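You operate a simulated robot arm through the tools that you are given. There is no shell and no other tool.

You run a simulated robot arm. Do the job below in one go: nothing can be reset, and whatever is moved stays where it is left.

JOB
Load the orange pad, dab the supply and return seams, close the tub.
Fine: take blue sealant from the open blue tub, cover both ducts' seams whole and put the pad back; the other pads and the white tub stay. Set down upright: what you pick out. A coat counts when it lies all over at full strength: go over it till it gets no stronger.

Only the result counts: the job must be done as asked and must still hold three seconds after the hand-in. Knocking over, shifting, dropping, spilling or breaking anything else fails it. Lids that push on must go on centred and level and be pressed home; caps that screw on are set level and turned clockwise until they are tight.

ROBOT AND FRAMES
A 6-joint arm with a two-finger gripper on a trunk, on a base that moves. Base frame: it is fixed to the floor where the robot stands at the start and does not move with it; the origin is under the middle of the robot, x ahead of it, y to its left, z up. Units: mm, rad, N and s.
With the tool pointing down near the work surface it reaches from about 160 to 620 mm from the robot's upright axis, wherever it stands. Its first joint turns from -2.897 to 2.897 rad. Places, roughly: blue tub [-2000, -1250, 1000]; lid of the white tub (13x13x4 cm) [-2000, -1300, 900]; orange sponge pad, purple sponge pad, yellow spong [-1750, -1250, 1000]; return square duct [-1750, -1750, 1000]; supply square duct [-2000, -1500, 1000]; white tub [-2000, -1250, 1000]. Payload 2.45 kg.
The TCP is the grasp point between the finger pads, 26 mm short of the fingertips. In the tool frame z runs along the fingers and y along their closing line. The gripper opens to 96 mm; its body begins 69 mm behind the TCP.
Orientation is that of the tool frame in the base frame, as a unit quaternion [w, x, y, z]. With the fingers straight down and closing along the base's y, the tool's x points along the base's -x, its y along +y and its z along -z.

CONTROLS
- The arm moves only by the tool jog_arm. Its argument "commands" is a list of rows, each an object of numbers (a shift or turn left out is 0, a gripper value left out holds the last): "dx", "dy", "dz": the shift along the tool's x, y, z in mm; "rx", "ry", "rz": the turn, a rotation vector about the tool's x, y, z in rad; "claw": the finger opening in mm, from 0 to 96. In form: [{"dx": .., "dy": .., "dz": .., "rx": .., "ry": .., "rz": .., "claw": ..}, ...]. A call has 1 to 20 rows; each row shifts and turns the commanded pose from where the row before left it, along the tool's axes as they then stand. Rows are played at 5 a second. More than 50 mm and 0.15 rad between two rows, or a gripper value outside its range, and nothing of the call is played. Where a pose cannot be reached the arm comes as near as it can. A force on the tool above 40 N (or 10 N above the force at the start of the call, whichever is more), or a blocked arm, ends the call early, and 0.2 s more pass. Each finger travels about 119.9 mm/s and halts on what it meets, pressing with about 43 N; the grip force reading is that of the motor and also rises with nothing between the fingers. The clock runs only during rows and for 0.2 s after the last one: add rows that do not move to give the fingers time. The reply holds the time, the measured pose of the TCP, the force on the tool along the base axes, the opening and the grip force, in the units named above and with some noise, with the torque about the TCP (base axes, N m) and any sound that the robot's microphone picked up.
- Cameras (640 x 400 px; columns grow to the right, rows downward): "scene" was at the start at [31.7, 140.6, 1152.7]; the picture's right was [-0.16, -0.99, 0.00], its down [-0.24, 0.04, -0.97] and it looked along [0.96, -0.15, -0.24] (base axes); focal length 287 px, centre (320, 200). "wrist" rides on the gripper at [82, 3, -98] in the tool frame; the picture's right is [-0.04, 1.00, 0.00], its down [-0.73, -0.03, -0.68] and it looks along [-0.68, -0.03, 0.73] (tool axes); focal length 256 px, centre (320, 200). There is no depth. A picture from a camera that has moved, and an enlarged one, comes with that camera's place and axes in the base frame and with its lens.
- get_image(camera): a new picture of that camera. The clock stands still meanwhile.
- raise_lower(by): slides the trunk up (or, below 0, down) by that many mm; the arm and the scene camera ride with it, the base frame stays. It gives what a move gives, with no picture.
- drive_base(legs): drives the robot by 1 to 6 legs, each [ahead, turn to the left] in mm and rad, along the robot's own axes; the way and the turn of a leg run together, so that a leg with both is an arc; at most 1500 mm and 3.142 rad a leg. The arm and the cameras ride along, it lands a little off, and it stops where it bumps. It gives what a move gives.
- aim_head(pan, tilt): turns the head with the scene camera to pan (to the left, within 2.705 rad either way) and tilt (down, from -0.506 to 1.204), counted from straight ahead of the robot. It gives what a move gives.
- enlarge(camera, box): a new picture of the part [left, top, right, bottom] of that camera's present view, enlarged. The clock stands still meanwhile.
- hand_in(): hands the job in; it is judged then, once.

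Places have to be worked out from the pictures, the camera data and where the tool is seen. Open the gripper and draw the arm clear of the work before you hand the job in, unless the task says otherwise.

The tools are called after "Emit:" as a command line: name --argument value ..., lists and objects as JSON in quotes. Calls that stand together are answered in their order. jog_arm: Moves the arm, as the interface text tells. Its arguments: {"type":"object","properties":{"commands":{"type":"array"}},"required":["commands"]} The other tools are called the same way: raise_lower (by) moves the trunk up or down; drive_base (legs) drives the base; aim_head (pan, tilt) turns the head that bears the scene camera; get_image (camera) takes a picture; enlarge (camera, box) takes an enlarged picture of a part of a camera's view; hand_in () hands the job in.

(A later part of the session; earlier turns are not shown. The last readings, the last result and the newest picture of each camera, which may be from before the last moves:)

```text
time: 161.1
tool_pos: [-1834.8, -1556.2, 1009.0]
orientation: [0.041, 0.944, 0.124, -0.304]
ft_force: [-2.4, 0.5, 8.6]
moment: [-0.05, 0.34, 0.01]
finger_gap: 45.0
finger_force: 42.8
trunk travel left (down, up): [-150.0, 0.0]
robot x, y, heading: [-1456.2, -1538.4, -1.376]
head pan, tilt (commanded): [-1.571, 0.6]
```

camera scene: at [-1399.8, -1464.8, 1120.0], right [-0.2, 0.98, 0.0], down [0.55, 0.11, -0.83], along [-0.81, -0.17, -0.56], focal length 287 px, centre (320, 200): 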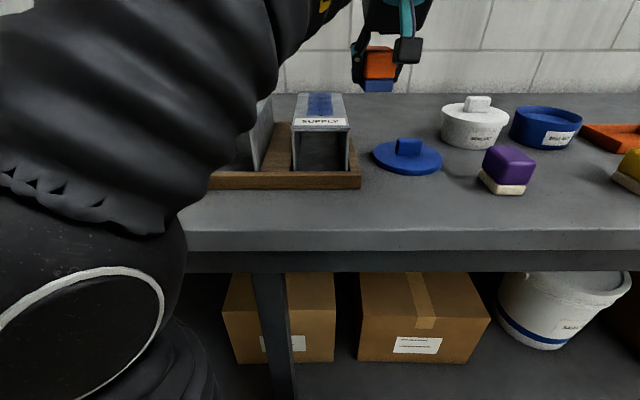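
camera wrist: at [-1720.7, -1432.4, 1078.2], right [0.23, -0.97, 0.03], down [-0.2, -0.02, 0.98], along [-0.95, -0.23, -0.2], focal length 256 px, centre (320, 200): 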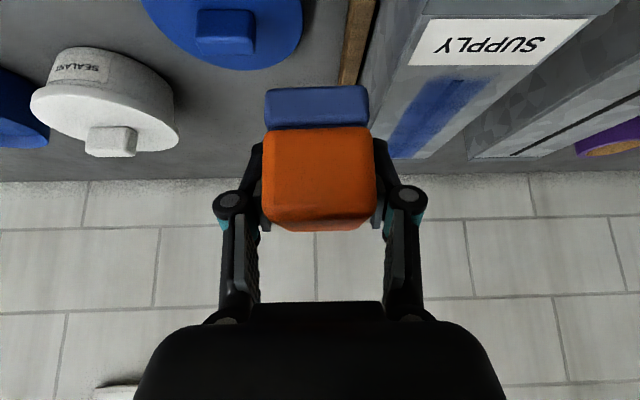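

Contact at 9 N. I run a full forward-and-back stroke at this height.

Emit:
jog_arm --commands '[{"dy": -1.5, "dx": 0.25, "dz": 0.35}, {"dx": -12.54, "dz": 8.94, "dy": -0.69}, {"dx": -12.54, "dz": 8.94, "dy": -0.69}, {"dx": -12.54, "dz": 8.94, "dy": -0.69}, {"dx": -12.54, "dz": 8.94, "dy": -0.69}, {"dx": -12.54, "dz": 8.94, "dy": -0.69}, {"dx": -12.54, "dz": 8.94, "dy": -0.69}, {"dx": -12.54, "dz": 8.94, "dy": -0.69}, {"dx": -12.54, "dz": 8.94, "dy": -0.69}, {"dx": -12.54, "dz": 8.94, "dy": -0.69}]'

Emit:
jog_arm --commands '[{"dx": 12.54, "dz": -8.94, "dy": 0.69}, {"dx": 12.54, "dz": -8.94, "dy": 0.69}, {"dx": 12.54, "dz": -8.94, "dy": 0.69}, {"dx": 12.54, "dz": -8.94, "dy": 0.69}, {"dx": 12.54, "dz": -8.94, "dy": 0.69}, {"dx": 12.54, "dz": -8.94, "dy": 0.69}, {"dx": 12.54, "dz": -8.94, "dy": 0.69}, {"dx": 12.54, "dz": -8.94, "dy": 0.69}, {"dx": 12.54, "dz": -8.94, "dy": 0.69}]'

```text
time: 163.3
tool_pos: [-1971.0, -1583.6, 1009.2]
orientation: [0.042, 0.944, 0.124, -0.303]
ft_force: [1.3, 1.0, 10.6]
moment: [-0.01, 0.13, -0.02]
finger_gap: 44.8
finger_force: 43.1
trunk travel left (down, up): [-150.0, 0.0]
robot x, y, heading: [-1452.3, -1536.7, -1.375]
head pan, tilt (commanded): [-1.571, 0.6]
```

```text
time: 165.3
tool_pos: [-1833.5, -1555.4, 1009.7]
orientation: [0.042, 0.944, 0.125, -0.303]
ft_force: [-2.2, -0.3, 17.8]
moment: [-0.15, 0.45, -0.04]
finger_gap: 44.9
finger_force: 43.6
trunk travel left (down, up): [-150.0, 0.0]
robot x, y, heading: [-1454.4, -1537.3, -1.371]
head pan, tilt (commanded): [-1.571, 0.6]
```

Steady 10–18 N. One more forward-and-back pass, then I lift aside to compare.

Emit:
jog_arm --commands '[{"dx": -12.54, "dz": 8.94, "dy": -0.69}, {"dx": -12.54, "dz": 8.94, "dy": -0.69}, {"dx": -12.54, "dz": 8.94, "dy": -0.69}, {"dx": -12.54, "dz": 8.94, "dy": -0.69}, {"dx": -12.54, "dz": 8.94, "dy": -0.69}, {"dx": -12.54, "dz": 8.94, "dy": -0.69}, {"dx": -12.54, "dz": 8.94, "dy": -0.69}, {"dx": -12.54, "dz": 8.94, "dy": -0.69}, {"dx": -12.54, "dz": 8.94, "dy": -0.69}, {"dx": 12.54, "dz": -8.94, "dy": 0.69}, {"dx": 12.54, "dz": -8.94, "dy": 0.69}, {"dx": 12.54, "dz": -8.94, "dy": 0.69}, {"dx": 12.54, "dz": -8.94, "dy": 0.69}, {"dx": 12.54, "dz": -8.94, "dy": 0.69}, {"dx": 12.54, "dz": -8.94, "dy": 0.69}, {"dx": 12.54, "dz": -8.94, "dy": 0.69}, {"dx": 12.54, "dz": -8.94, "dy": 0.69}, {"dx": 12.54, "dz": -8.94, "dy": 0.69}]'

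Emit:
jog_arm --commands '[{"dx": -2.9, "dz": -4.1}, {"dx": -8.7, "dz": -12.2}, {"dx": -8.7, "dz": -12.2}, {"dy": -45}, {"dy": -45}, {}]'

Emit:
enlarge --camera "scene" --box '[296, 88, 344, 118]'

Emit:
get_image --camera "wrist"

```text
time: 169.1
tool_pos: [-1834.2, -1554.6, 1008.9]
orientation: [0.042, 0.944, 0.124, -0.302]
ft_force: [1.3, -0.3, 3.9]
moment: [-0.05, 0.1, 0.03]
finger_gap: 45.0
finger_force: 43.2
trunk travel left (down, up): [-150.0, 0.0]
robot x, y, heading: [-1455.2, -1538.2, -1.368]
head pan, tilt (commanded): [-1.571, 0.6]
```

```text
time: 170.5
tool_pos: [-1860.2, -1466.5, 1045.0]
orientation: [0.042, 0.944, 0.124, -0.303]
ft_force: [0.6, -0.2, -0.7]
moment: [0.01, 0.0, 0.02]
finger_gap: 45.0
finger_force: 43.0
trunk travel left (down, up): [-150.0, 0.0]
robot x, y, heading: [-1453.8, -1538.6, -1.37]
head pan, tilt (commanded): [-1.571, 0.6]
```

```text
13.33 times, centred on (320, 103) of scene
camera zoom: at [-1399.8, -1464.9, 1120.0], right [-0.2, 0.98, 0.0], down [0.55, 0.11, -0.83], along [-0.81, -0.17, -0.56], focal length 3830 px, centre (320, 1493)
```

zoom: 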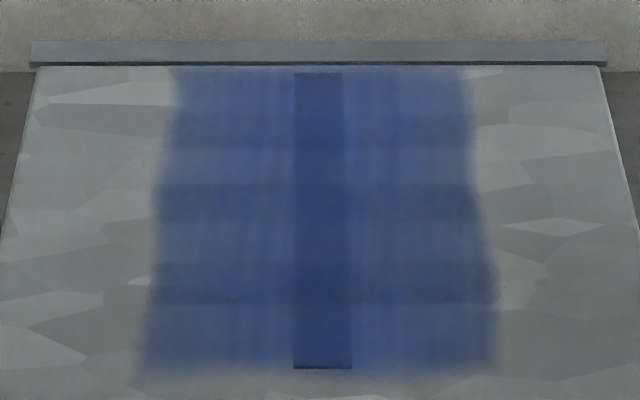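

```text
taken
camera wrist: at [-1739.6, -1436.4, 1077.0], right [0.23, -0.97, 0.03], down [-0.2, -0.02, 0.98], along [-0.95, -0.23, -0.2], focal length 256 px, centre (320, 200)
```

wrist: 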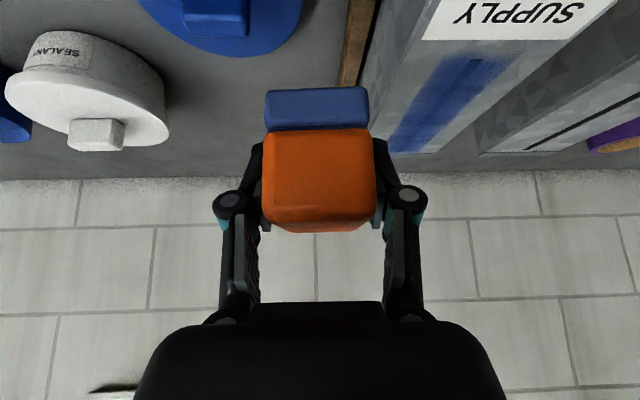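

Two more passes changed nothing, so the supply seam is at full strength. Now the return seam, which I place at about (-1812,-1695) to (-1944,-1722); I move over its near end.

Emit:
jog_arm --commands '[{"dy": 46.7, "dx": -0.9, "dz": 0.64}, {"dy": 46.7, "dx": -0.9, "dz": 0.64}, {"dy": 46.7, "dx": -0.9, "dz": 0.64}, {"dy": 46.7, "dx": -0.9, "dz": 0.64}, {"dy": 46.7, "dx": -0.9, "dz": 0.64}, {}]'

Emit:
get_image --camera "wrist"

Emit:
get_image --camera "scene"

```text
time: 171.9
tool_pos: [-1804.5, -1691.2, 1045.8]
orientation: [0.042, 0.944, 0.125, -0.303]
ft_force: [0.8, -0.7, -1.4]
moment: [0.0, 0.01, -0.03]
finger_gap: 45.0
finger_force: 42.7
trunk travel left (down, up): [-150.0, 0.0]
robot x, y, heading: [-1455.0, -1538.8, -1.367]
head pan, tilt (commanded): [-1.571, 0.6]
```

```text
taken
camera wrist: at [-1685.0, -1661.6, 1078.3], right [0.23, -0.97, 0.03], down [-0.2, -0.02, 0.98], along [-0.95, -0.23, -0.2], focal length 256 px, centre (320, 200)
```

wrist: 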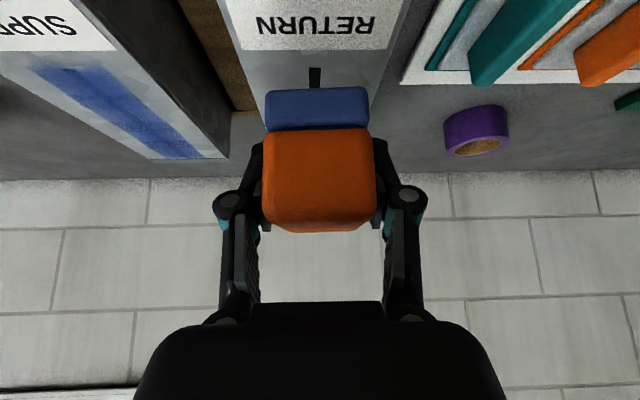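

```text
taken
camera scene: at [-1399.8, -1464.8, 1120.0], right [-0.2, 0.98, 0.0], down [0.55, 0.11, -0.83], along [-0.81, -0.17, -0.56], focal length 287 px, centre (320, 200)
```

scene: 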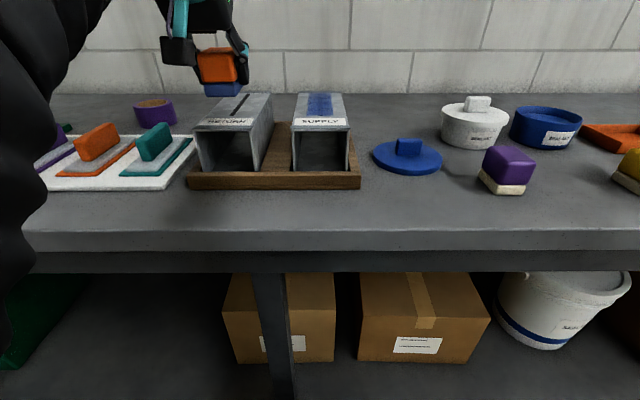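

Lined up on the return seam. I start a little further in, beyond the label, and lower toward contact.

Emit:
jog_arm --commands '[{"dx": -21.2, "dz": 15.1, "dy": -2.5}, {"dx": 8.7, "dz": 12.2}, {"dx": 8.7, "dz": 12.2}, {"dx": 2.3, "dz": 3.25}, {}]'

Emit:
jog_arm --commands '[{"dx": 0.7, "dz": 0.98}, {}]'

Emit:
jog_arm --commands '[{"dx": 0.46, "dz": 0.65}, {}]'

```text
time: 173.1
tool_pos: [-1827.9, -1697.5, 1010.1]
orientation: [0.042, 0.944, 0.125, -0.303]
ft_force: [0.3, -0.2, -1.4]
moment: [-0.04, -0.01, 0.01]
finger_gap: 45.2
finger_force: 42.9
trunk travel left (down, up): [-150.0, 0.0]
robot x, y, heading: [-1456.1, -1534.7, -1.374]
head pan, tilt (commanded): [-1.571, 0.6]
```

```text
time: 173.7
tool_pos: [-1827.1, -1696.4, 1010.2]
orientation: [0.042, 0.944, 0.124, -0.303]
ft_force: [0.6, 0.2, -0.3]
moment: [0.01, 0.0, 0.03]
finger_gap: 44.9
finger_force: 43.2
trunk travel left (down, up): [-150.0, 0.0]
robot x, y, heading: [-1458.5, -1538.5, -1.366]
head pan, tilt (commanded): [-1.571, 0.6]
```

```text
time: 174.3
tool_pos: [-1828.5, -1695.6, 1008.8]
orientation: [0.042, 0.944, 0.124, -0.303]
ft_force: [0.7, 0.8, 2.1]
moment: [0.02, 0.13, -0.02]
finger_gap: 45.1
finger_force: 43.1
trunk travel left (down, up): [-150.0, 0.0]
robot x, y, heading: [-1454.5, -1540.6, -1.372]
head pan, tilt (commanded): [-1.571, 0.6]
```

Light contact. I press a bit more and stroke back to the near end, then forward to the far end.

Emit:
jog_arm --commands '[{"dx": 0.46, "dz": 0.65, "dy": -1.5}, {"dx": 10.2, "dz": -7.26, "dy": 0.55}, {"dx": 10.2, "dz": -7.26, "dy": 0.55}, {}]'

Emit:
jog_arm --commands '[{"dx": -12.54, "dz": 8.94, "dy": -0.69}, {"dx": -12.54, "dz": 8.94, "dy": -0.69}, {"dx": -12.54, "dz": 8.94, "dy": -0.69}, {"dx": -12.54, "dz": 8.94, "dy": -0.69}]'

```text
time: 175.3
tool_pos: [-1803.9, -1691.3, 1009.5]
orientation: [0.041, 0.944, 0.124, -0.303]
ft_force: [-5.4, 0.3, 27.8]
moment: [0.04, 0.24, -0.02]
finger_gap: 45.1
finger_force: 43.0
trunk travel left (down, up): [-150.0, 0.0]
robot x, y, heading: [-1452.4, -1539.4, -1.369]
head pan, tilt (commanded): [-1.571, 0.6]
```

```text
time: 176.3
tool_pos: [-1865.4, -1705.2, 1009.1]
orientation: [0.041, 0.944, 0.124, -0.303]
ft_force: [4.4, -0.1, 13.8]
moment: [-0.11, 0.32, 0.03]
finger_gap: 45.1
finger_force: 42.5
trunk travel left (down, up): [-150.0, 0.0]
robot x, y, heading: [-1451.7, -1540.2, -1.368]
head pan, tilt (commanded): [-1.571, 0.6]
```

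Emit:
jog_arm --commands '[{"dx": -12.54, "dz": 8.94, "dy": -0.69}, {"dx": -12.54, "dz": 8.94, "dy": -0.69}, {"dx": -12.54, "dz": 8.94, "dy": -0.69}, {"dx": -12.54, "dz": 8.94, "dy": -0.69}, {"dx": -12.54, "dz": 8.94, "dy": -0.69}]'

Emit:
jog_arm --commands '[{"dx": 12.54, "dz": -8.94, "dy": 0.69}, {"dx": 12.54, "dz": -8.94, "dy": 0.69}, {"dx": 12.54, "dz": -8.94, "dy": 0.69}, {"dx": 12.54, "dz": -8.94, "dy": 0.69}, {"dx": 12.54, "dz": -8.94, "dy": 0.69}, {"dx": 12.54, "dz": -8.94, "dy": 0.69}, {"dx": 12.54, "dz": -8.94, "dy": 0.69}, {"dx": 12.54, "dz": -8.94, "dy": 0.69}, {"dx": 10.2, "dz": -7.3, "dy": 0.5}]'

Emit:
get_image --camera "wrist"

Emit:
get_image --camera "scene"

```text
time: 177.5
tool_pos: [-1938.9, -1717.0, 1008.6]
orientation: [0.043, 0.944, 0.124, -0.304]
ft_force: [3.9, 0.4, 20.9]
moment: [-0.05, 0.0, -0.03]
finger_gap: 45.1
finger_force: 43.0
trunk travel left (down, up): [-150.0, 0.0]
robot x, y, heading: [-1454.5, -1536.9, -1.368]
head pan, tilt (commanded): [-1.571, 0.6]
```

```text
time: 179.5
tool_pos: [-1805.9, -1692.3, 1007.4]
orientation: [0.042, 0.944, 0.124, -0.303]
ft_force: [-0.7, -0.5, 14.4]
moment: [-0.13, 0.48, 0.0]
finger_gap: 45.0
finger_force: 42.9
trunk travel left (down, up): [-150.0, 0.0]
robot x, y, heading: [-1454.4, -1537.8, -1.37]
head pan, tilt (commanded): [-1.571, 0.6]
```

```text
taken
camera wrist: at [-1686.5, -1662.4, 1040.6], right [0.23, -0.97, 0.03], down [-0.2, -0.02, 0.98], along [-0.95, -0.23, -0.2], focal length 256 px, centre (320, 200)
```

wrist: 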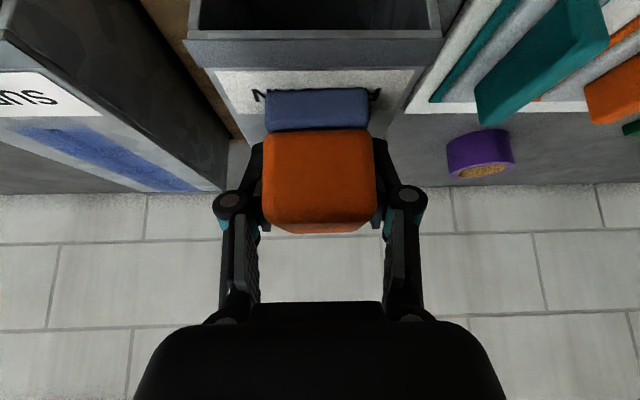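

```text
taken
camera scene: at [-1399.4, -1464.6, 1120.0], right [-0.2, 0.98, 0.0], down [0.55, 0.11, -0.83], along [-0.81, -0.17, -0.56], focal length 287 px, centre (320, 200)
```

scene: 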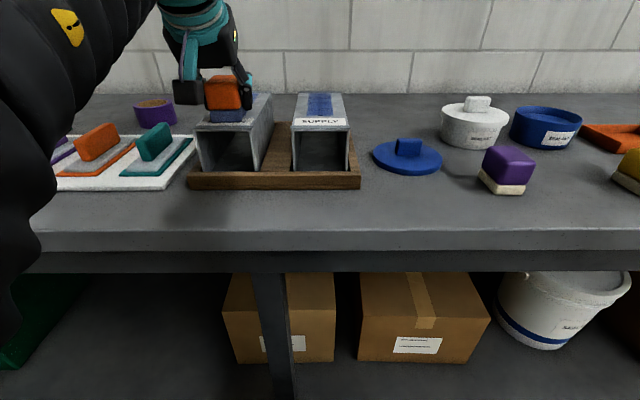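

The sponge has paled, so paint went onto the return seam. I lift aside and inspect.

Emit:
jog_arm --commands '[{"dx": -2.9, "dz": -4.1}, {"dx": -8.7, "dz": -12.2}, {"dx": -8.7, "dz": -12.2}, {"dy": -45}, {"dy": -45}, {}]'

Emit:
get_image --camera "wrist"

Emit:
enlarge --camera "scene" --box '[200, 85, 280, 135]'

```text
time: 180.9
tool_pos: [-1833.1, -1601.5, 1041.9]
orientation: [0.042, 0.944, 0.124, -0.303]
ft_force: [0.6, 0.2, -0.4]
moment: [-0.03, 0.01, -0.02]
finger_gap: 44.9
finger_force: 43.2
trunk travel left (down, up): [-150.0, 0.0]
robot x, y, heading: [-1455.4, -1536.3, -1.372]
head pan, tilt (commanded): [-1.571, 0.6]
```

```text
taken
camera wrist: at [-1713.5, -1572.6, 1074.0], right [0.23, -0.97, 0.03], down [-0.2, -0.02, 0.98], along [-0.95, -0.23, -0.2], focal length 256 px, centre (320, 200)
```

wrist: 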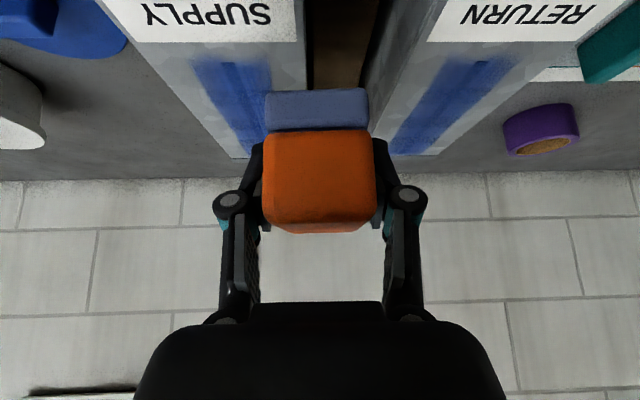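

```text
8.00 times, centred on (240, 110) of scene
camera zoom: at [-1399.8, -1464.9, 1120.0], right [-0.2, 0.98, 0.0], down [0.55, 0.11, -0.83], along [-0.81, -0.17, -0.56], focal length 2298 px, centre (960, 920)
```

zoom: 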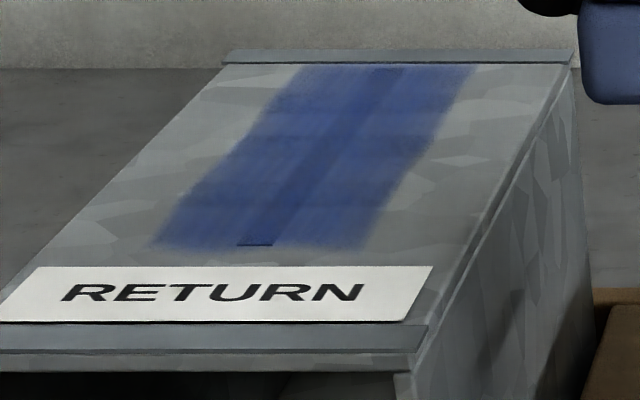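

The return coat already looks as strong as the supply's, and the sponge still holds some blue. I go over the return seam again and check whether anything changes.

Emit:
jog_arm --commands '[{"dy": 45, "dx": -8.0, "dz": 5.7}, {"dy": 45, "dx": -8.0, "dz": 5.7}, {"dx": 8.7, "dz": 12.2}, {"dx": 8.7, "dz": 12.2}, {"dx": 1.7, "dz": 2.4}, {}]'

Emit:
jog_arm --commands '[{"dx": 0.7, "dz": 0.98}, {}]'

Emit:
jog_arm --commands '[{"dx": 0.46, "dz": 0.65}, {}]'

```text
time: 182.3
tool_pos: [-1826.6, -1696.9, 1008.6]
orientation: [0.043, 0.944, 0.124, -0.303]
ft_force: [-0.3, 0.3, -0.4]
moment: [0.0, 0.01, -0.02]
finger_gap: 44.9
finger_force: 42.8
trunk travel left (down, up): [-150.0, 0.0]
robot x, y, heading: [-1455.4, -1539.0, -1.372]
head pan, tilt (commanded): [-1.571, 0.6]
```

```text
time: 182.9
tool_pos: [-1825.2, -1695.9, 1008.4]
orientation: [0.042, 0.944, 0.123, -0.304]
ft_force: [-3.9, -2.3, 15.4]
moment: [-0.08, 0.23, 0.02]
finger_gap: 45.0
finger_force: 42.9
trunk travel left (down, up): [-150.0, 0.0]
robot x, y, heading: [-1456.3, -1534.5, -1.369]
head pan, tilt (commanded): [-1.571, 0.6]
```

```text
time: 183.5
tool_pos: [-1825.9, -1695.8, 1008.7]
orientation: [0.042, 0.943, 0.124, -0.305]
ft_force: [-2.1, -1.9, 30.4]
moment: [-0.07, 0.11, 0.0]
finger_gap: 44.9
finger_force: 43.3
trunk travel left (down, up): [-150.0, 0.0]
robot x, y, heading: [-1453.3, -1539.0, -1.368]
head pan, tilt (commanded): [-1.571, 0.6]
```

I ease off 0.6 mm and do a back–forward–back pass over the return seam.

Emit:
jog_arm --commands '[{"dx": -0.4, "dz": -0.55, "dy": -1}, {"dx": 8.1, "dz": -5.9, "dy": 0.5}, {"dx": 8.1, "dz": -5.9, "dy": 0.5}, {"dx": -12.54, "dz": 8.97, "dy": -0.69}, {"dx": -12.54, "dz": 8.97, "dy": -0.69}, {"dx": -12.54, "dz": 8.94, "dy": -0.69}, {"dx": -12.54, "dz": 8.94, "dy": -0.69}, {"dx": -12.54, "dz": 8.94, "dy": -0.69}, {"dx": -12.54, "dz": 8.94, "dy": -0.69}, {"dx": -12.54, "dz": 8.94, "dy": -0.69}, {"dx": -12.54, "dz": 8.94, "dy": -0.69}, {"dx": -12.54, "dz": 8.94, "dy": -0.69}]'

Emit:
jog_arm --commands '[{"dx": 12.54, "dz": -8.94, "dy": 0.69}, {"dx": 12.54, "dz": -8.94, "dy": 0.69}, {"dx": 12.54, "dz": -8.94, "dy": 0.69}, {"dx": 12.54, "dz": -8.94, "dy": 0.69}, {"dx": 12.54, "dz": -8.94, "dy": 0.69}, {"dx": 12.54, "dz": -8.94, "dy": 0.69}, {"dx": 12.54, "dz": -8.94, "dy": 0.69}, {"dx": 12.54, "dz": -8.94, "dy": 0.69}, {"dx": 10.2, "dz": -7.3, "dy": 0.5}]'

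Emit:
jog_arm --commands '[{"dx": -2.9, "dz": -4.1}, {"dx": -8.7, "dz": -12.2}, {"dx": -8.7, "dz": -12.2}, {"dy": -45}, {"dy": -45}, {}]'

Emit:
get_image --camera "wrist"

Emit:
enlarge --camera "scene" --box '[200, 85, 280, 135]'

```text
time: 186.1
tool_pos: [-1942.6, -1720.4, 1007.9]
orientation: [0.042, 0.944, 0.124, -0.302]
ft_force: [1.2, 0.3, 6.1]
moment: [0.02, 0.09, 0.0]
finger_gap: 45.2
finger_force: 43.3
trunk travel left (down, up): [-150.0, 0.0]
robot x, y, heading: [-1453.3, -1536.4, -1.373]
head pan, tilt (commanded): [-1.571, 0.6]
```

```text
time: 188.1
tool_pos: [-1809.2, -1691.2, 1007.8]
orientation: [0.042, 0.944, 0.124, -0.302]
ft_force: [0.9, 0.0, 2.7]
moment: [-0.02, 0.08, -0.03]
finger_gap: 44.8
finger_force: 43.0
trunk travel left (down, up): [-150.0, 0.0]
robot x, y, heading: [-1453.9, -1539.0, -1.369]
head pan, tilt (commanded): [-1.571, 0.6]
```

```text
time: 189.5
tool_pos: [-1831.5, -1605.9, 1043.0]
orientation: [0.042, 0.944, 0.124, -0.303]
ft_force: [0.3, 0.6, 0.2]
moment: [0.01, -0.03, -0.04]
finger_gap: 44.9
finger_force: 42.8
trunk travel left (down, up): [-150.0, 0.0]
robot x, y, heading: [-1457.2, -1539.5, -1.372]
head pan, tilt (commanded): [-1.571, 0.6]
```

```text
taken
camera wrist: at [-1712.4, -1575.5, 1074.5], right [0.23, -0.97, 0.03], down [-0.2, -0.02, 0.98], along [-0.95, -0.23, -0.2], focal length 256 px, centre (320, 200)
```

wrist: 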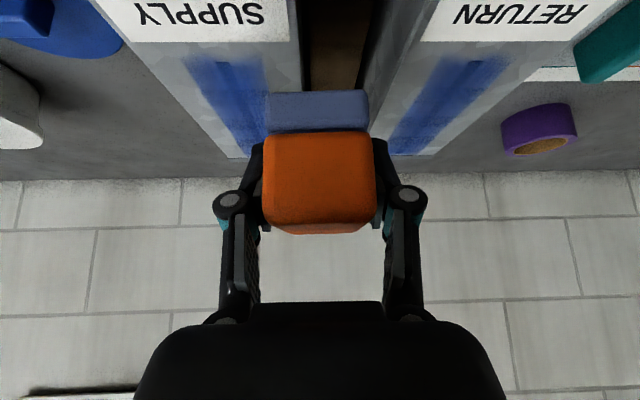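

```text
8.00 times, centred on (240, 110) of scene
camera zoom: at [-1399.8, -1464.9, 1120.0], right [-0.2, 0.98, 0.0], down [0.55, 0.11, -0.83], along [-0.81, -0.17, -0.56], focal length 2298 px, centre (960, 920)
```

zoom: 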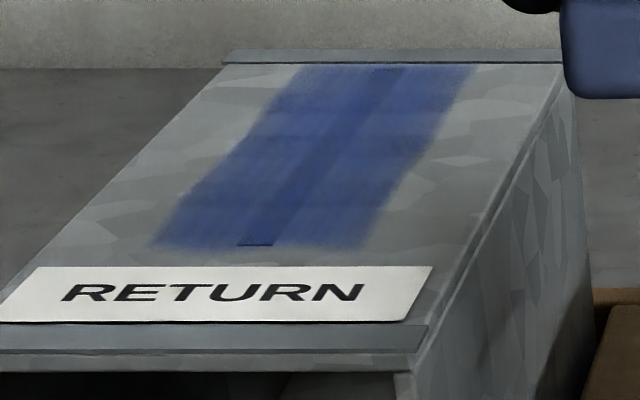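

Little change, but the sponge paled slightly more, so to be sure I reload once more and go over it again. I drive back to the tub with the pad held high.

Emit:
drive_base --legs '[[-380, 0.0]]'

Emit:
get_image --camera "scene"

```text
time: 191.9
tool_pos: [-1905.1, -1235.9, 1043.3]
orientation: [0.041, 0.945, 0.119, -0.303]
ft_force: [0.3, -0.5, -0.2]
moment: [0.0, 0.0, 0.02]
finger_gap: 45.1
finger_force: 42.8
trunk travel left (down, up): [-150.0, 0.0]
robot x, y, heading: [-1526.6, -1174.9, -1.385]
head pan, tilt (commanded): [-1.571, 0.6]
```

```text
taken
camera scene: at [-1471.0, -1099.9, 1120.0], right [-0.19, 0.98, 0.0], down [0.56, 0.11, -0.83], along [-0.81, -0.15, -0.56], focal length 287 px, centre (320, 200)
```

scene: 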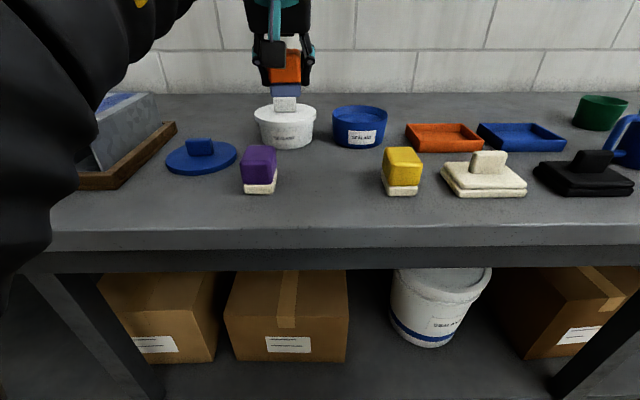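

Heading drifted by 0.015 rad, which is fine for loading. I move over the tub centre at (-2055,-1129).

Emit:
jog_arm --commands '[{"dx": -24.2, "dz": 17.3, "dy": -35.1}, {"dx": -24.2, "dz": 17.3, "dy": -35.1}, {"dx": -24.2, "dz": 17.3, "dy": -35.1}, {"dx": -24.2, "dz": 17.3, "dy": -35.1}, {}]'

Emit:
get_image --camera "wrist"

```text
time: 193.1
tool_pos: [-2055.0, -1124.3, 1039.9]
orientation: [0.04, 0.944, 0.119, -0.304]
ft_force: [-0.6, 0.7, -0.8]
moment: [0.02, 0.02, -0.01]
finger_gap: 44.9
finger_force: 42.9
trunk travel left (down, up): [-150.0, 0.0]
robot x, y, heading: [-1529.2, -1171.7, -1.379]
head pan, tilt (commanded): [-1.571, 0.6]
```

```text
taken
camera wrist: at [-1935.5, -1096.0, 1072.5], right [0.22, -0.98, 0.03], down [-0.2, -0.02, 0.98], along [-0.95, -0.22, -0.2], focal length 256 px, centre (320, 200)
```

wrist: 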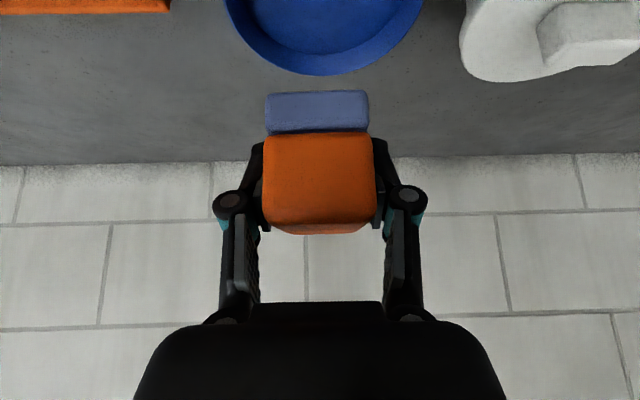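

I shift 4 mm and lower toward the sealant.

Emit:
jog_arm --commands '[{"dy": 4}, {"dx": 8.7, "dz": 12.2}, {"dx": 8.7, "dz": 12.2}, {"dx": 8.7, "dz": 12.2}, {"dx": 8.7, "dz": 12.2}, {"dx": 7.0, "dz": 9.8}, {}]'

Emit:
enlarge --camera "wrist" --box '[180, 0, 436, 160]'

Emit:
jog_arm --commands '[{"dx": 3.48, "dz": 4.88}, {"dx": 1.16, "dz": 1.63}, {}]'

```text
time: 194.7
tool_pos: [-2053.4, -1132.0, 969.5]
orientation: [0.041, 0.945, 0.119, -0.303]
ft_force: [0.8, -1.0, -0.2]
moment: [0.01, 0.0, 0.01]
finger_gap: 45.0
finger_force: 43.0
trunk travel left (down, up): [-150.0, 0.0]
robot x, y, heading: [-1525.5, -1171.1, -1.387]
head pan, tilt (commanded): [-1.571, 0.6]
```

```text
2.50 times, centred on (308, 80) of wrist
camera zoom: at [-1933.0, -1104.1, 1002.4], right [0.22, -0.98, 0.03], down [-0.2, -0.02, 0.98], along [-0.95, -0.22, -0.2], focal length 640 px, centre (350, 500)
```

zoom: 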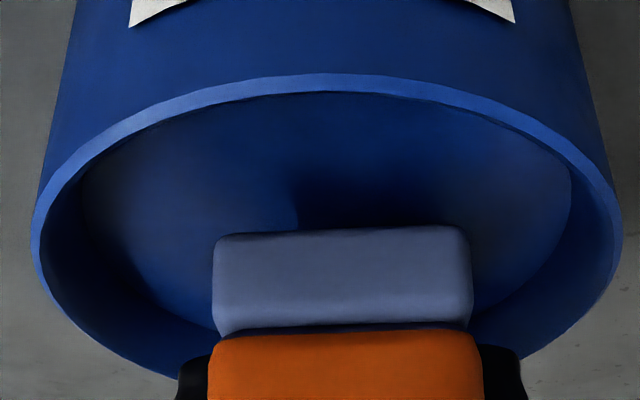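

```text
time: 195.5
tool_pos: [-2054.0, -1132.9, 961.7]
orientation: [0.04, 0.945, 0.119, -0.302]
ft_force: [0.1, -0.7, -0.5]
moment: [-0.04, -0.02, 0.02]
finger_gap: 44.8
finger_force: 42.9
trunk travel left (down, up): [-150.0, 0.0]
robot x, y, heading: [-1521.8, -1168.7, -1.378]
head pan, tilt (commanded): [-1.571, 0.6]
```

Within the tub with good margins. I continue down to contact.

Emit:
jog_arm --commands '[{"dx": 1.16, "dz": 1.63}, {}]'

Emit:
jog_arm --commands '[{"dx": 0.87, "dz": 1.22}, {}]'

Emit:
jog_arm --commands '[{"dx": 0.58, "dz": 0.81}, {}]'

```text
time: 196.1
tool_pos: [-2053.4, -1131.8, 960.1]
orientation: [0.04, 0.945, 0.118, -0.303]
ft_force: [0.5, -1.1, 0.2]
moment: [-0.01, 0.03, 0.04]
finger_gap: 44.8
finger_force: 42.7
trunk travel left (down, up): [-150.0, 0.0]
robot x, y, heading: [-1527.5, -1170.1, -1.385]
head pan, tilt (commanded): [-1.571, 0.6]
```

```text
time: 196.7
tool_pos: [-2053.5, -1133.2, 959.5]
orientation: [0.04, 0.945, 0.118, -0.302]
ft_force: [0.1, -0.2, -0.5]
moment: [0.04, 0.02, 0.02]
finger_gap: 44.9
finger_force: 43.3
trunk travel left (down, up): [-150.0, 0.0]
robot x, y, heading: [-1527.4, -1174.0, -1.387]
head pan, tilt (commanded): [-1.571, 0.6]
```

```text
time: 197.3
tool_pos: [-2054.3, -1132.1, 957.6]
orientation: [0.041, 0.945, 0.119, -0.303]
ft_force: [-1.1, 0.3, -0.2]
moment: [0.0, -0.02, 0.0]
finger_gap: 44.8
finger_force: 42.8
trunk travel left (down, up): [-150.0, 0.0]
robot x, y, heading: [-1525.4, -1173.7, -1.385]
head pan, tilt (commanded): [-1.571, 0.6]
```

Emit:
jog_arm --commands '[{"dx": 0.58, "dz": 0.81}, {}]'

Emit:
jog_arm --commands '[{"dx": 0.58, "dz": 0.81}, {}]'

Emit:
enlarge --camera "wrist" --box '[180, 0, 436, 160]'

```text
time: 197.9
tool_pos: [-2053.6, -1133.3, 955.5]
orientation: [0.041, 0.945, 0.119, -0.303]
ft_force: [0.1, 0.5, 0.3]
moment: [0.03, -0.03, 0.0]
finger_gap: 45.0
finger_force: 43.0
trunk travel left (down, up): [-150.0, 0.0]
robot x, y, heading: [-1527.8, -1176.9, -1.384]
head pan, tilt (commanded): [-1.571, 0.6]
```

```text
time: 198.5
tool_pos: [-2052.6, -1133.5, 956.7]
orientation: [0.039, 0.945, 0.117, -0.303]
ft_force: [-0.5, 0.8, 2.5]
moment: [0.02, 0.11, 0.0]
finger_gap: 45.0
finger_force: 42.7
trunk travel left (down, up): [-150.0, 0.0]
robot x, y, heading: [-1525.9, -1174.5, -1.382]
head pan, tilt (commanded): [-1.571, 0.6]
```

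```text
2.50 times, centred on (308, 80) of wrist
camera zoom: at [-1932.7, -1104.9, 987.9], right [0.22, -0.98, 0.03], down [-0.2, -0.02, 0.98], along [-0.96, -0.22, -0.2], focal length 640 px, centre (350, 500)
```

zoom: 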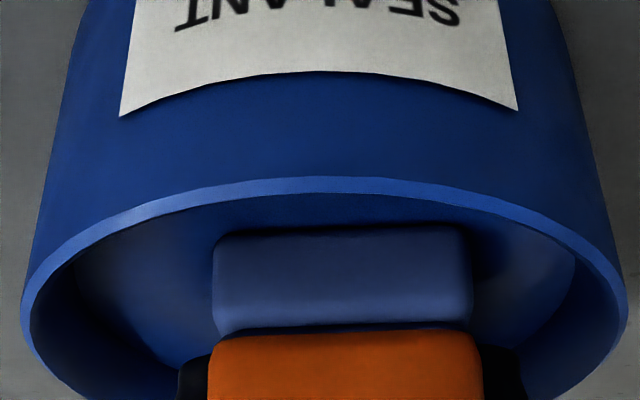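

Loaded again. I press slightly more, lift out, draw back, and check the colour.

Emit:
jog_arm --commands '[{"dx": 0.4, "dz": 0.57}, {}, {"dx": -5.8, "dz": -8.16}, {"dx": -8.7, "dz": -12.2}, {"dx": -8.7, "dz": -12.2}, {"dx": -8.7, "dz": -12.2}, {"dx": -8.7, "dz": -12.2}, {"dx": -8.7, "dz": -12.2}, {"dx": 32.6, "dz": -23.3}, {"dx": 32.6, "dz": -23.3}, {"dx": 16.3, "dz": -11.6}, {}]'

Emit:
get_image --camera "wrist"

Emit:
drive_base --legs '[[0, 0.018], [392, 0.0]]'

Emit:
get_image --camera "scene"

Emit:
get_image --camera "wrist"

```text
time: 201.1
tool_pos: [-1955.6, -1109.1, 1040.5]
orientation: [0.041, 0.945, 0.119, -0.303]
ft_force: [0.1, 0.9, -0.5]
moment: [-0.02, 0.01, 0.0]
finger_gap: 45.0
finger_force: 42.8
trunk travel left (down, up): [-150.0, 0.0]
robot x, y, heading: [-1527.3, -1171.3, -1.379]
head pan, tilt (commanded): [-1.571, 0.6]
```

```text
taken
camera wrist: at [-1835.6, -1080.1, 1072.3], right [0.22, -0.98, 0.03], down [-0.2, -0.02, 0.98], along [-0.95, -0.22, -0.2], focal length 256 px, centre (320, 200)
```

wrist: 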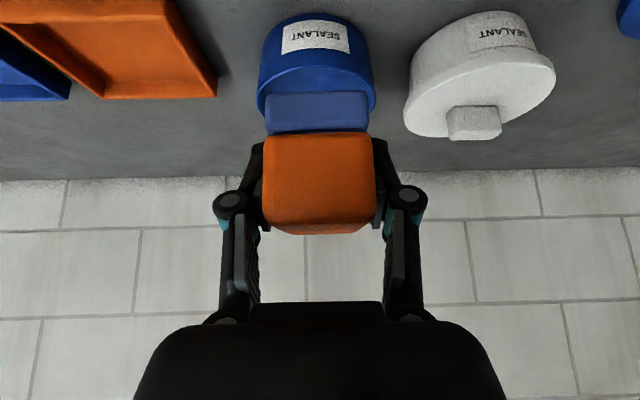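

```text
time: 203.8
tool_pos: [-1877.2, -1493.0, 1040.4]
orientation: [0.046, 0.943, 0.136, -0.302]
ft_force: [-0.1, -0.1, 0.2]
moment: [0.01, -0.01, -0.01]
finger_gap: 45.1
finger_force: 43.1
trunk travel left (down, up): [-150.0, 0.0]
robot x, y, heading: [-1442.8, -1539.6, -1.346]
head pan, tilt (commanded): [-1.571, 0.6]
```

```text
taken
camera scene: at [-1392.6, -1468.1, 1120.0], right [-0.22, 0.98, 0.0], down [0.55, 0.13, -0.83], along [-0.8, -0.18, -0.56], focal length 287 px, centre (320, 200)
```

scene: 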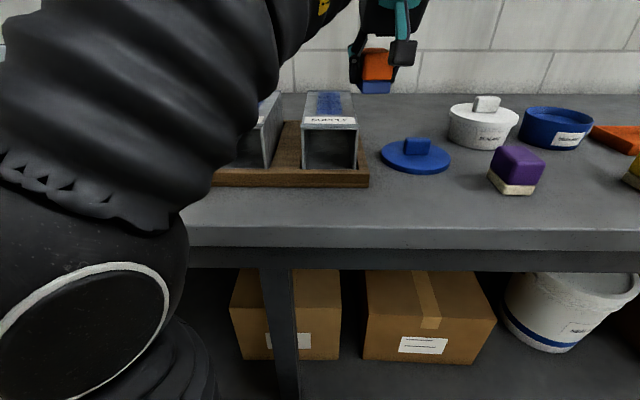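

```text
taken
camera wrist: at [-1757.8, -1461.2, 1072.4], right [0.25, -0.97, 0.03], down [-0.2, -0.03, 0.98], along [-0.95, -0.25, -0.2], focal length 256 px, centre (320, 200)
```

wrist: 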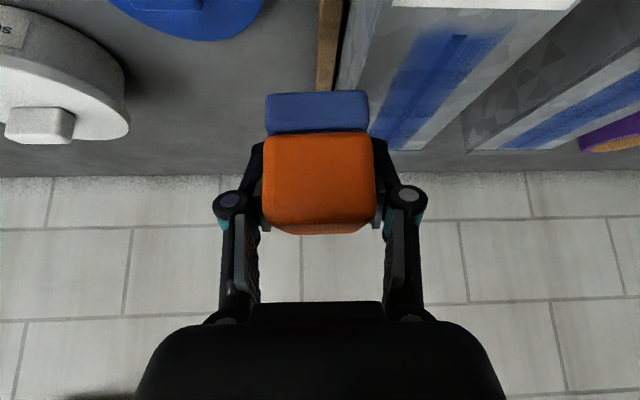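

Fully loaded and back at the ducts. I go over the return seam again: move above it, just beyond the label.

Emit:
jog_arm --commands '[{"dy": 41.8, "dx": -1.3, "dz": 0.9}, {"dy": 41.8, "dx": -1.3, "dz": 0.9}, {"dy": 41.8, "dx": -1.3, "dz": 0.9}, {"dy": 41.8, "dx": -1.3, "dz": 0.9}, {"dy": 41.8, "dx": -1.3, "dz": 0.9}, {}]'

Emit:
get_image --camera "wrist"

```text
time: 205.2
tool_pos: [-1823.4, -1695.9, 1043.7]
orientation: [0.045, 0.943, 0.134, -0.302]
ft_force: [-1.3, -0.1, -0.4]
moment: [0.02, 0.03, 0.01]
finger_gap: 45.2
finger_force: 43.0
trunk travel left (down, up): [-150.0, 0.0]
robot x, y, heading: [-1445.8, -1540.2, -1.347]
head pan, tilt (commanded): [-1.571, 0.6]
```

```text
taken
camera wrist: at [-1704.1, -1664.0, 1076.8], right [0.25, -0.97, 0.03], down [-0.2, -0.02, 0.98], along [-0.95, -0.25, -0.2], focal length 256 px, centre (320, 200)
```

wrist: 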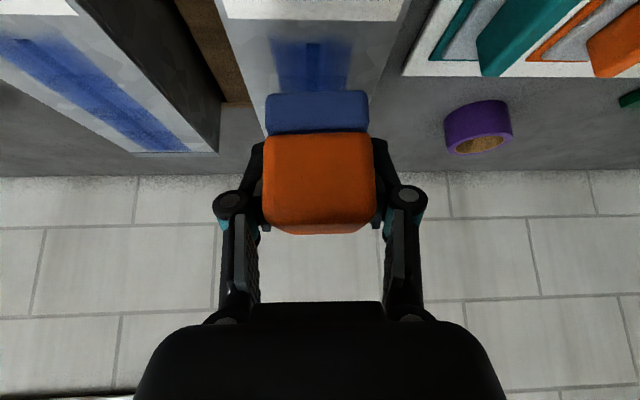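

Centred over the return seam. I lower to contact.

Emit:
jog_arm --commands '[{"dx": 8.7, "dz": 12.2}, {"dx": 8.7, "dz": 12.2}, {"dx": 1.74, "dz": 2.44}, {}]'

Emit:
jog_arm --commands '[{"dx": 0.7, "dz": 0.98}, {}]'

Emit:
jog_arm --commands '[{"dx": 0.46, "dz": 0.65}, {}]'

```text
time: 206.2
tool_pos: [-1825.0, -1696.4, 1010.0]
orientation: [0.045, 0.943, 0.135, -0.302]
ft_force: [-0.3, -0.2, -1.0]
moment: [0.0, 0.03, -0.01]
finger_gap: 45.1
finger_force: 43.3
trunk travel left (down, up): [-150.0, 0.0]
robot x, y, heading: [-1446.5, -1545.9, -1.348]
head pan, tilt (commanded): [-1.571, 0.6]
```

```text
time: 206.8
tool_pos: [-1824.2, -1696.1, 1007.8]
orientation: [0.045, 0.943, 0.135, -0.302]
ft_force: [0.2, 0.3, -1.4]
moment: [-0.02, -0.02, 0.0]
finger_gap: 45.0
finger_force: 43.3
trunk travel left (down, up): [-150.0, 0.0]
robot x, y, heading: [-1447.3, -1540.2, -1.345]
head pan, tilt (commanded): [-1.571, 0.6]
```

```text
time: 207.4
tool_pos: [-1824.4, -1697.2, 1007.7]
orientation: [0.046, 0.942, 0.135, -0.303]
ft_force: [-0.6, 0.1, 5.7]
moment: [-0.04, 0.26, -0.01]
finger_gap: 45.0
finger_force: 43.0
trunk travel left (down, up): [-150.0, 0.0]
robot x, y, heading: [-1447.8, -1541.3, -1.345]
head pan, tilt (commanded): [-1.571, 0.6]
```

Contact at 6 N; I press 0.6 mm more and make passes over the full length.

Emit:
jog_arm --commands '[{"dx": 0.35, "dz": 0.5}, {"dx": 8.1, "dz": -5.85, "dy": 0.7}, {"dx": 8.1, "dz": -5.85, "dy": 0.7}, {"dx": -12.54, "dz": 8.96, "dy": -1.08}, {"dx": -12.54, "dz": 8.96, "dy": -1.08}, {"dx": -12.54, "dz": 8.96, "dy": -1.08}, {"dx": -12.54, "dz": 8.96, "dy": -1.08}]'

Emit:
jog_arm --commands '[{"dx": -12.54, "dz": 8.94, "dy": -1.08}, {"dx": -12.54, "dz": 8.94, "dy": -1.08}, {"dx": -12.54, "dz": 8.94, "dy": -1.08}, {"dx": -12.54, "dz": 8.94, "dy": -1.08}, {"dx": -12.54, "dz": 8.94, "dy": -1.08}]'

Emit:
jog_arm --commands '[{"dx": 12.54, "dz": -8.94, "dy": 1.08}, {"dx": 12.54, "dz": -8.94, "dy": 1.08}, {"dx": 12.54, "dz": -8.94, "dy": 1.08}, {"dx": 12.54, "dz": -8.94, "dy": 1.08}, {"dx": 12.54, "dz": -8.94, "dy": 1.08}, {"dx": 12.54, "dz": -8.94, "dy": 1.08}, {"dx": 12.54, "dz": -8.94, "dy": 1.08}, {"dx": 12.54, "dz": -8.94, "dy": 1.08}, {"dx": 10.2, "dz": -7.3, "dy": 0.7}]'

```text
time: 209.0
tool_pos: [-1866.5, -1705.0, 1006.6]
orientation: [0.046, 0.942, 0.135, -0.304]
ft_force: [5.8, 1.0, 28.6]
moment: [-0.16, 0.43, 0.01]
finger_gap: 44.9
finger_force: 43.0
trunk travel left (down, up): [-150.0, 0.0]
robot x, y, heading: [-1444.9, -1540.9, -1.345]
head pan, tilt (commanded): [-1.571, 0.6]
```

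```text
time: 210.2
tool_pos: [-1941.3, -1723.3, 1006.4]
orientation: [0.045, 0.943, 0.135, -0.302]
ft_force: [4.3, 1.7, 16.6]
moment: [-0.07, 0.18, 0.0]
finger_gap: 45.1
finger_force: 42.7
trunk travel left (down, up): [-150.0, 0.0]
robot x, y, heading: [-1447.7, -1541.8, -1.343]
head pan, tilt (commanded): [-1.571, 0.6]
```

```text
time: 212.2
tool_pos: [-1808.8, -1692.3, 1006.3]
orientation: [0.046, 0.942, 0.135, -0.303]
ft_force: [-6.3, -0.4, 27.8]
moment: [-0.19, 0.68, 0.02]
finger_gap: 44.9
finger_force: 42.9
trunk travel left (down, up): [-150.0, 0.0]
robot x, y, heading: [-1441.4, -1541.2, -1.35]
head pan, tilt (commanded): [-1.571, 0.6]
```

Another forward-and-back pass with slightly less pressure, then I lift aside and look.

Emit:
jog_arm --commands '[{"dx": -12.7, "dz": 8.7, "dy": -1.08}, {"dx": -12.54, "dz": 8.94, "dy": -1.08}, {"dx": -12.54, "dz": 8.94, "dy": -1.08}, {"dx": -12.54, "dz": 8.94, "dy": -1.08}, {"dx": -12.54, "dz": 8.94, "dy": -1.08}, {"dx": -12.54, "dz": 8.94, "dy": -1.08}, {"dx": -12.54, "dz": 8.94, "dy": -1.08}, {"dx": -12.54, "dz": 8.94, "dy": -1.08}, {"dx": -10.2, "dz": 7.3, "dy": -0.7}, {"dx": 12.54, "dz": -8.94, "dy": 1.08}, {"dx": 12.54, "dz": -8.94, "dy": 1.08}, {"dx": 12.54, "dz": -8.94, "dy": 1.08}, {"dx": 12.54, "dz": -8.94, "dy": 1.08}, {"dx": 12.54, "dz": -8.94, "dy": 1.08}, {"dx": 12.54, "dz": -8.94, "dy": 1.08}, {"dx": 12.54, "dz": -8.94, "dy": 1.08}, {"dx": 12.54, "dz": -8.94, "dy": 1.08}, {"dx": 10.2, "dz": -7.3, "dy": 0.7}]'

Emit:
jog_arm --commands '[{"dx": -2.9, "dz": -4.1}, {"dx": -8.7, "dz": -12.2}, {"dx": -8.7, "dz": -12.2}, {"dy": -45}, {"dy": -45}, {}]'

Emit:
get_image --camera "wrist"

Emit:
get_image --camera "scene"

```text
time: 216.0
tool_pos: [-1808.8, -1693.1, 1006.2]
orientation: [0.046, 0.943, 0.135, -0.302]
ft_force: [0.2, 0.6, 6.4]
moment: [-0.04, 0.19, -0.01]
finger_gap: 45.1
finger_force: 43.2
trunk travel left (down, up): [-150.0, 0.0]
robot x, y, heading: [-1447.2, -1542.4, -1.348]
head pan, tilt (commanded): [-1.571, 0.6]
```

```text
time: 217.4
tool_pos: [-1836.4, -1606.7, 1039.4]
orientation: [0.045, 0.943, 0.135, -0.302]
ft_force: [-0.4, -0.1, -1.1]
moment: [-0.01, 0.01, 0.02]
finger_gap: 45.0
finger_force: 42.0
trunk travel left (down, up): [-150.0, 0.0]
robot x, y, heading: [-1443.8, -1541.0, -1.345]
head pan, tilt (commanded): [-1.571, 0.6]
```

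```text
taken
camera wrist: at [-1716.7, -1574.3, 1072.1], right [0.25, -0.97, 0.03], down [-0.2, -0.02, 0.98], along [-0.95, -0.25, -0.2], focal length 256 px, centre (320, 200)
```

wrist: 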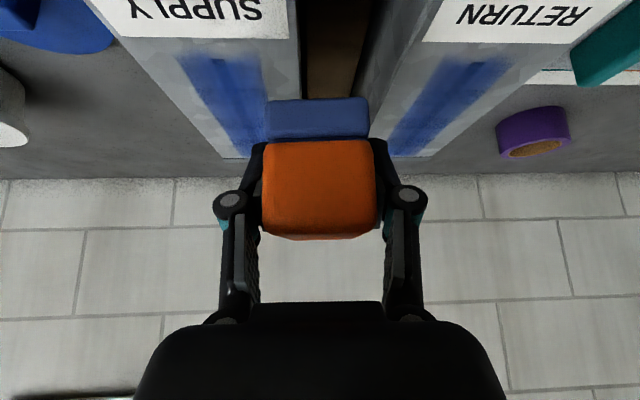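

```text
taken
camera scene: at [-1392.5, -1468.2, 1120.0], right [-0.22, 0.97, 0.0], down [0.55, 0.13, -0.83], along [-0.8, -0.18, -0.56], focal length 287 px, centre (320, 200)
```

scene: 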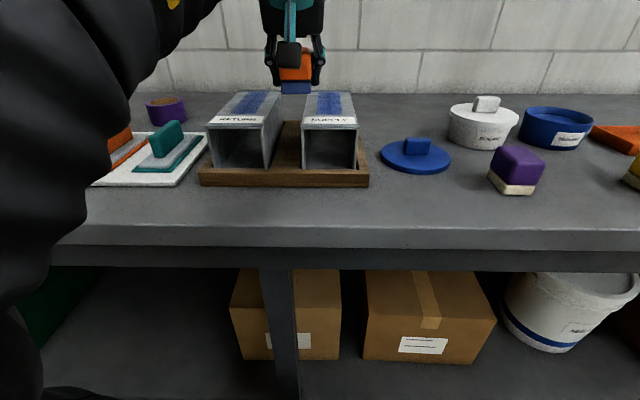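

The sponge kept its colour this time, so the return seam takes no more. I enlarge both coats to verify evenness at the ends.

Emit:
enlarge --camera "scene" --box '[200, 85, 280, 135]'

Emit:
enlarge --camera "scene" --box '[290, 85, 370, 135]'

Emit:
enlarge --camera "wrist" --box '[360, 40, 520, 160]'

```text
8.00 times, centred on (240, 110) of scene
camera zoom: at [-1392.5, -1468.2, 1120.0], right [-0.22, 0.97, 0.0], down [0.55, 0.13, -0.83], along [-0.8, -0.18, -0.56], focal length 2298 px, centre (960, 920)
```

zoom: 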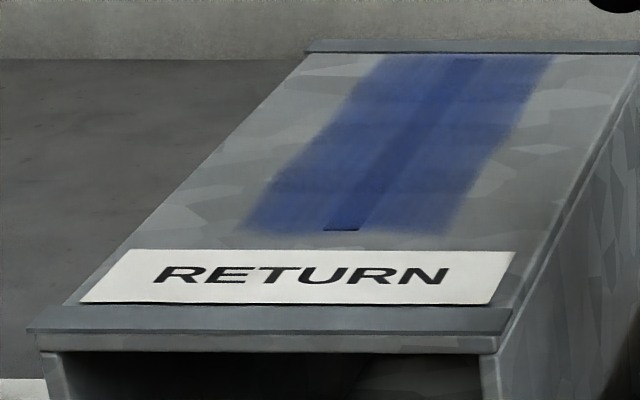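

```text
8.00 times, centred on (330, 110) of scene
camera zoom: at [-1392.5, -1468.2, 1120.0], right [-0.22, 0.97, 0.0], down [0.55, 0.13, -0.83], along [-0.8, -0.18, -0.56], focal length 2298 px, centre (240, 920)
```

zoom: 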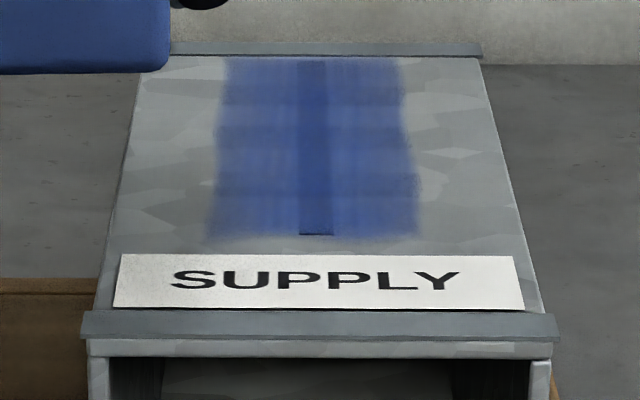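

```text
3.33 times, centred on (440, 100) of wrist
camera zoom: at [-1716.7, -1574.3, 1072.1], right [0.25, -0.97, 0.03], down [-0.2, -0.02, 0.98], along [-0.95, -0.25, -0.2], focal length 853 px, centre (-80, 533)
```

zoom: 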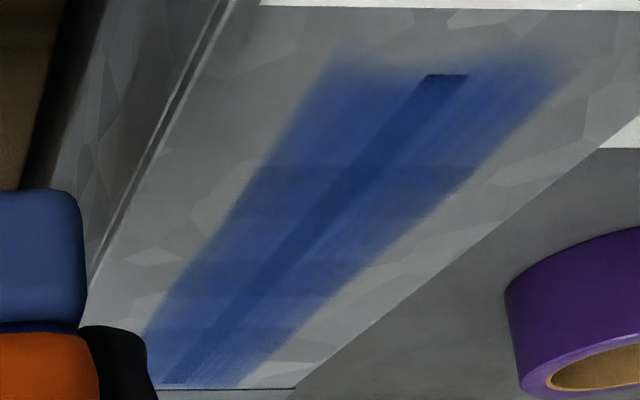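

Both coats look equally strong. While the pad is loaded I make one more confirming pass over the supply seam.

Emit:
jog_arm --commands '[{"dy": -43, "dx": 6.7, "dz": -4.75}, {"dy": -8, "dx": 6.7, "dz": -4.75}, {"dx": 8.7, "dz": 12.2}, {"dx": 7.5, "dz": 10.6}, {}]'

Emit:
get_image --camera "wrist"

Emit:
jog_arm --commands '[{"dx": 1.16, "dz": 1.63}, {}]'

```text
time: 218.6
tool_pos: [-1834.4, -1553.1, 1011.9]
orientation: [0.046, 0.942, 0.136, -0.302]
ft_force: [-0.2, 0.7, -0.6]
moment: [0.01, -0.02, 0.01]
finger_gap: 45.3
finger_force: 42.4
trunk travel left (down, up): [-150.0, 0.0]
robot x, y, heading: [-1444.5, -1544.8, -1.346]
head pan, tilt (commanded): [-1.571, 0.6]
```

```text
taken
camera wrist: at [-1715.0, -1520.5, 1043.0], right [0.25, -0.97, 0.03], down [-0.2, -0.03, 0.98], along [-0.95, -0.25, -0.2], focal length 256 px, centre (320, 200)
```

wrist: 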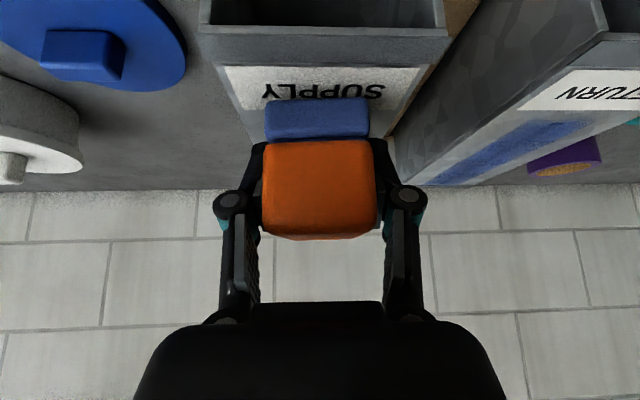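

```text
time: 219.2
tool_pos: [-1834.7, -1553.6, 1008.4]
orientation: [0.045, 0.943, 0.134, -0.302]
ft_force: [-0.8, 0.4, -0.7]
moment: [0.01, -0.02, 0.01]
finger_gap: 44.9
finger_force: 43.3
trunk travel left (down, up): [-150.0, 0.0]
robot x, y, heading: [-1447.9, -1541.7, -1.344]
head pan, tilt (commanded): [-1.571, 0.6]
```

Emit:
jog_arm --commands '[{"dx": 0.7, "dz": 0.98}, {}]'

Emit:
jog_arm --commands '[{"dx": 0.46, "dz": 0.65}, {}]'

```text
time: 219.8
tool_pos: [-1833.2, -1553.3, 1007.7]
orientation: [0.046, 0.943, 0.135, -0.302]
ft_force: [0.5, -0.3, -1.2]
moment: [-0.02, 0.03, -0.03]
finger_gap: 45.1
finger_force: 43.0
trunk travel left (down, up): [-150.0, 0.0]
robot x, y, heading: [-1445.3, -1541.1, -1.35]
head pan, tilt (commanded): [-1.571, 0.6]
```

```text
time: 220.4
tool_pos: [-1833.4, -1553.0, 1006.5]
orientation: [0.045, 0.942, 0.135, -0.303]
ft_force: [0.2, 0.3, -0.3]
moment: [0.01, 0.0, -0.02]
finger_gap: 44.9
finger_force: 42.9
trunk travel left (down, up): [-150.0, 0.0]
robot x, y, heading: [-1444.5, -1541.0, -1.354]
head pan, tilt (commanded): [-1.571, 0.6]
```

Emit:
jog_arm --commands '[{"dx": 0.58, "dz": 0.81}, {}]'

Emit:
jog_arm --commands '[{"dx": 0.35, "dz": 0.5}, {}]'

```text
time: 221.0
tool_pos: [-1832.9, -1554.1, 1006.7]
orientation: [0.046, 0.942, 0.135, -0.303]
ft_force: [1.3, 0.8, 0.0]
moment: [0.02, 0.01, 0.02]
finger_gap: 45.1
finger_force: 43.1
trunk travel left (down, up): [-150.0, 0.0]
robot x, y, heading: [-1447.2, -1538.4, -1.346]
head pan, tilt (commanded): [-1.571, 0.6]
```

```text
time: 221.6
tool_pos: [-1833.2, -1552.7, 1005.7]
orientation: [0.045, 0.942, 0.135, -0.303]
ft_force: [0.1, 0.1, -0.4]
moment: [0.01, -0.02, 0.01]
finger_gap: 45.0
finger_force: 42.8
trunk travel left (down, up): [-150.0, 0.0]
robot x, y, heading: [-1446.2, -1541.5, -1.348]
head pan, tilt (commanded): [-1.571, 0.6]
```

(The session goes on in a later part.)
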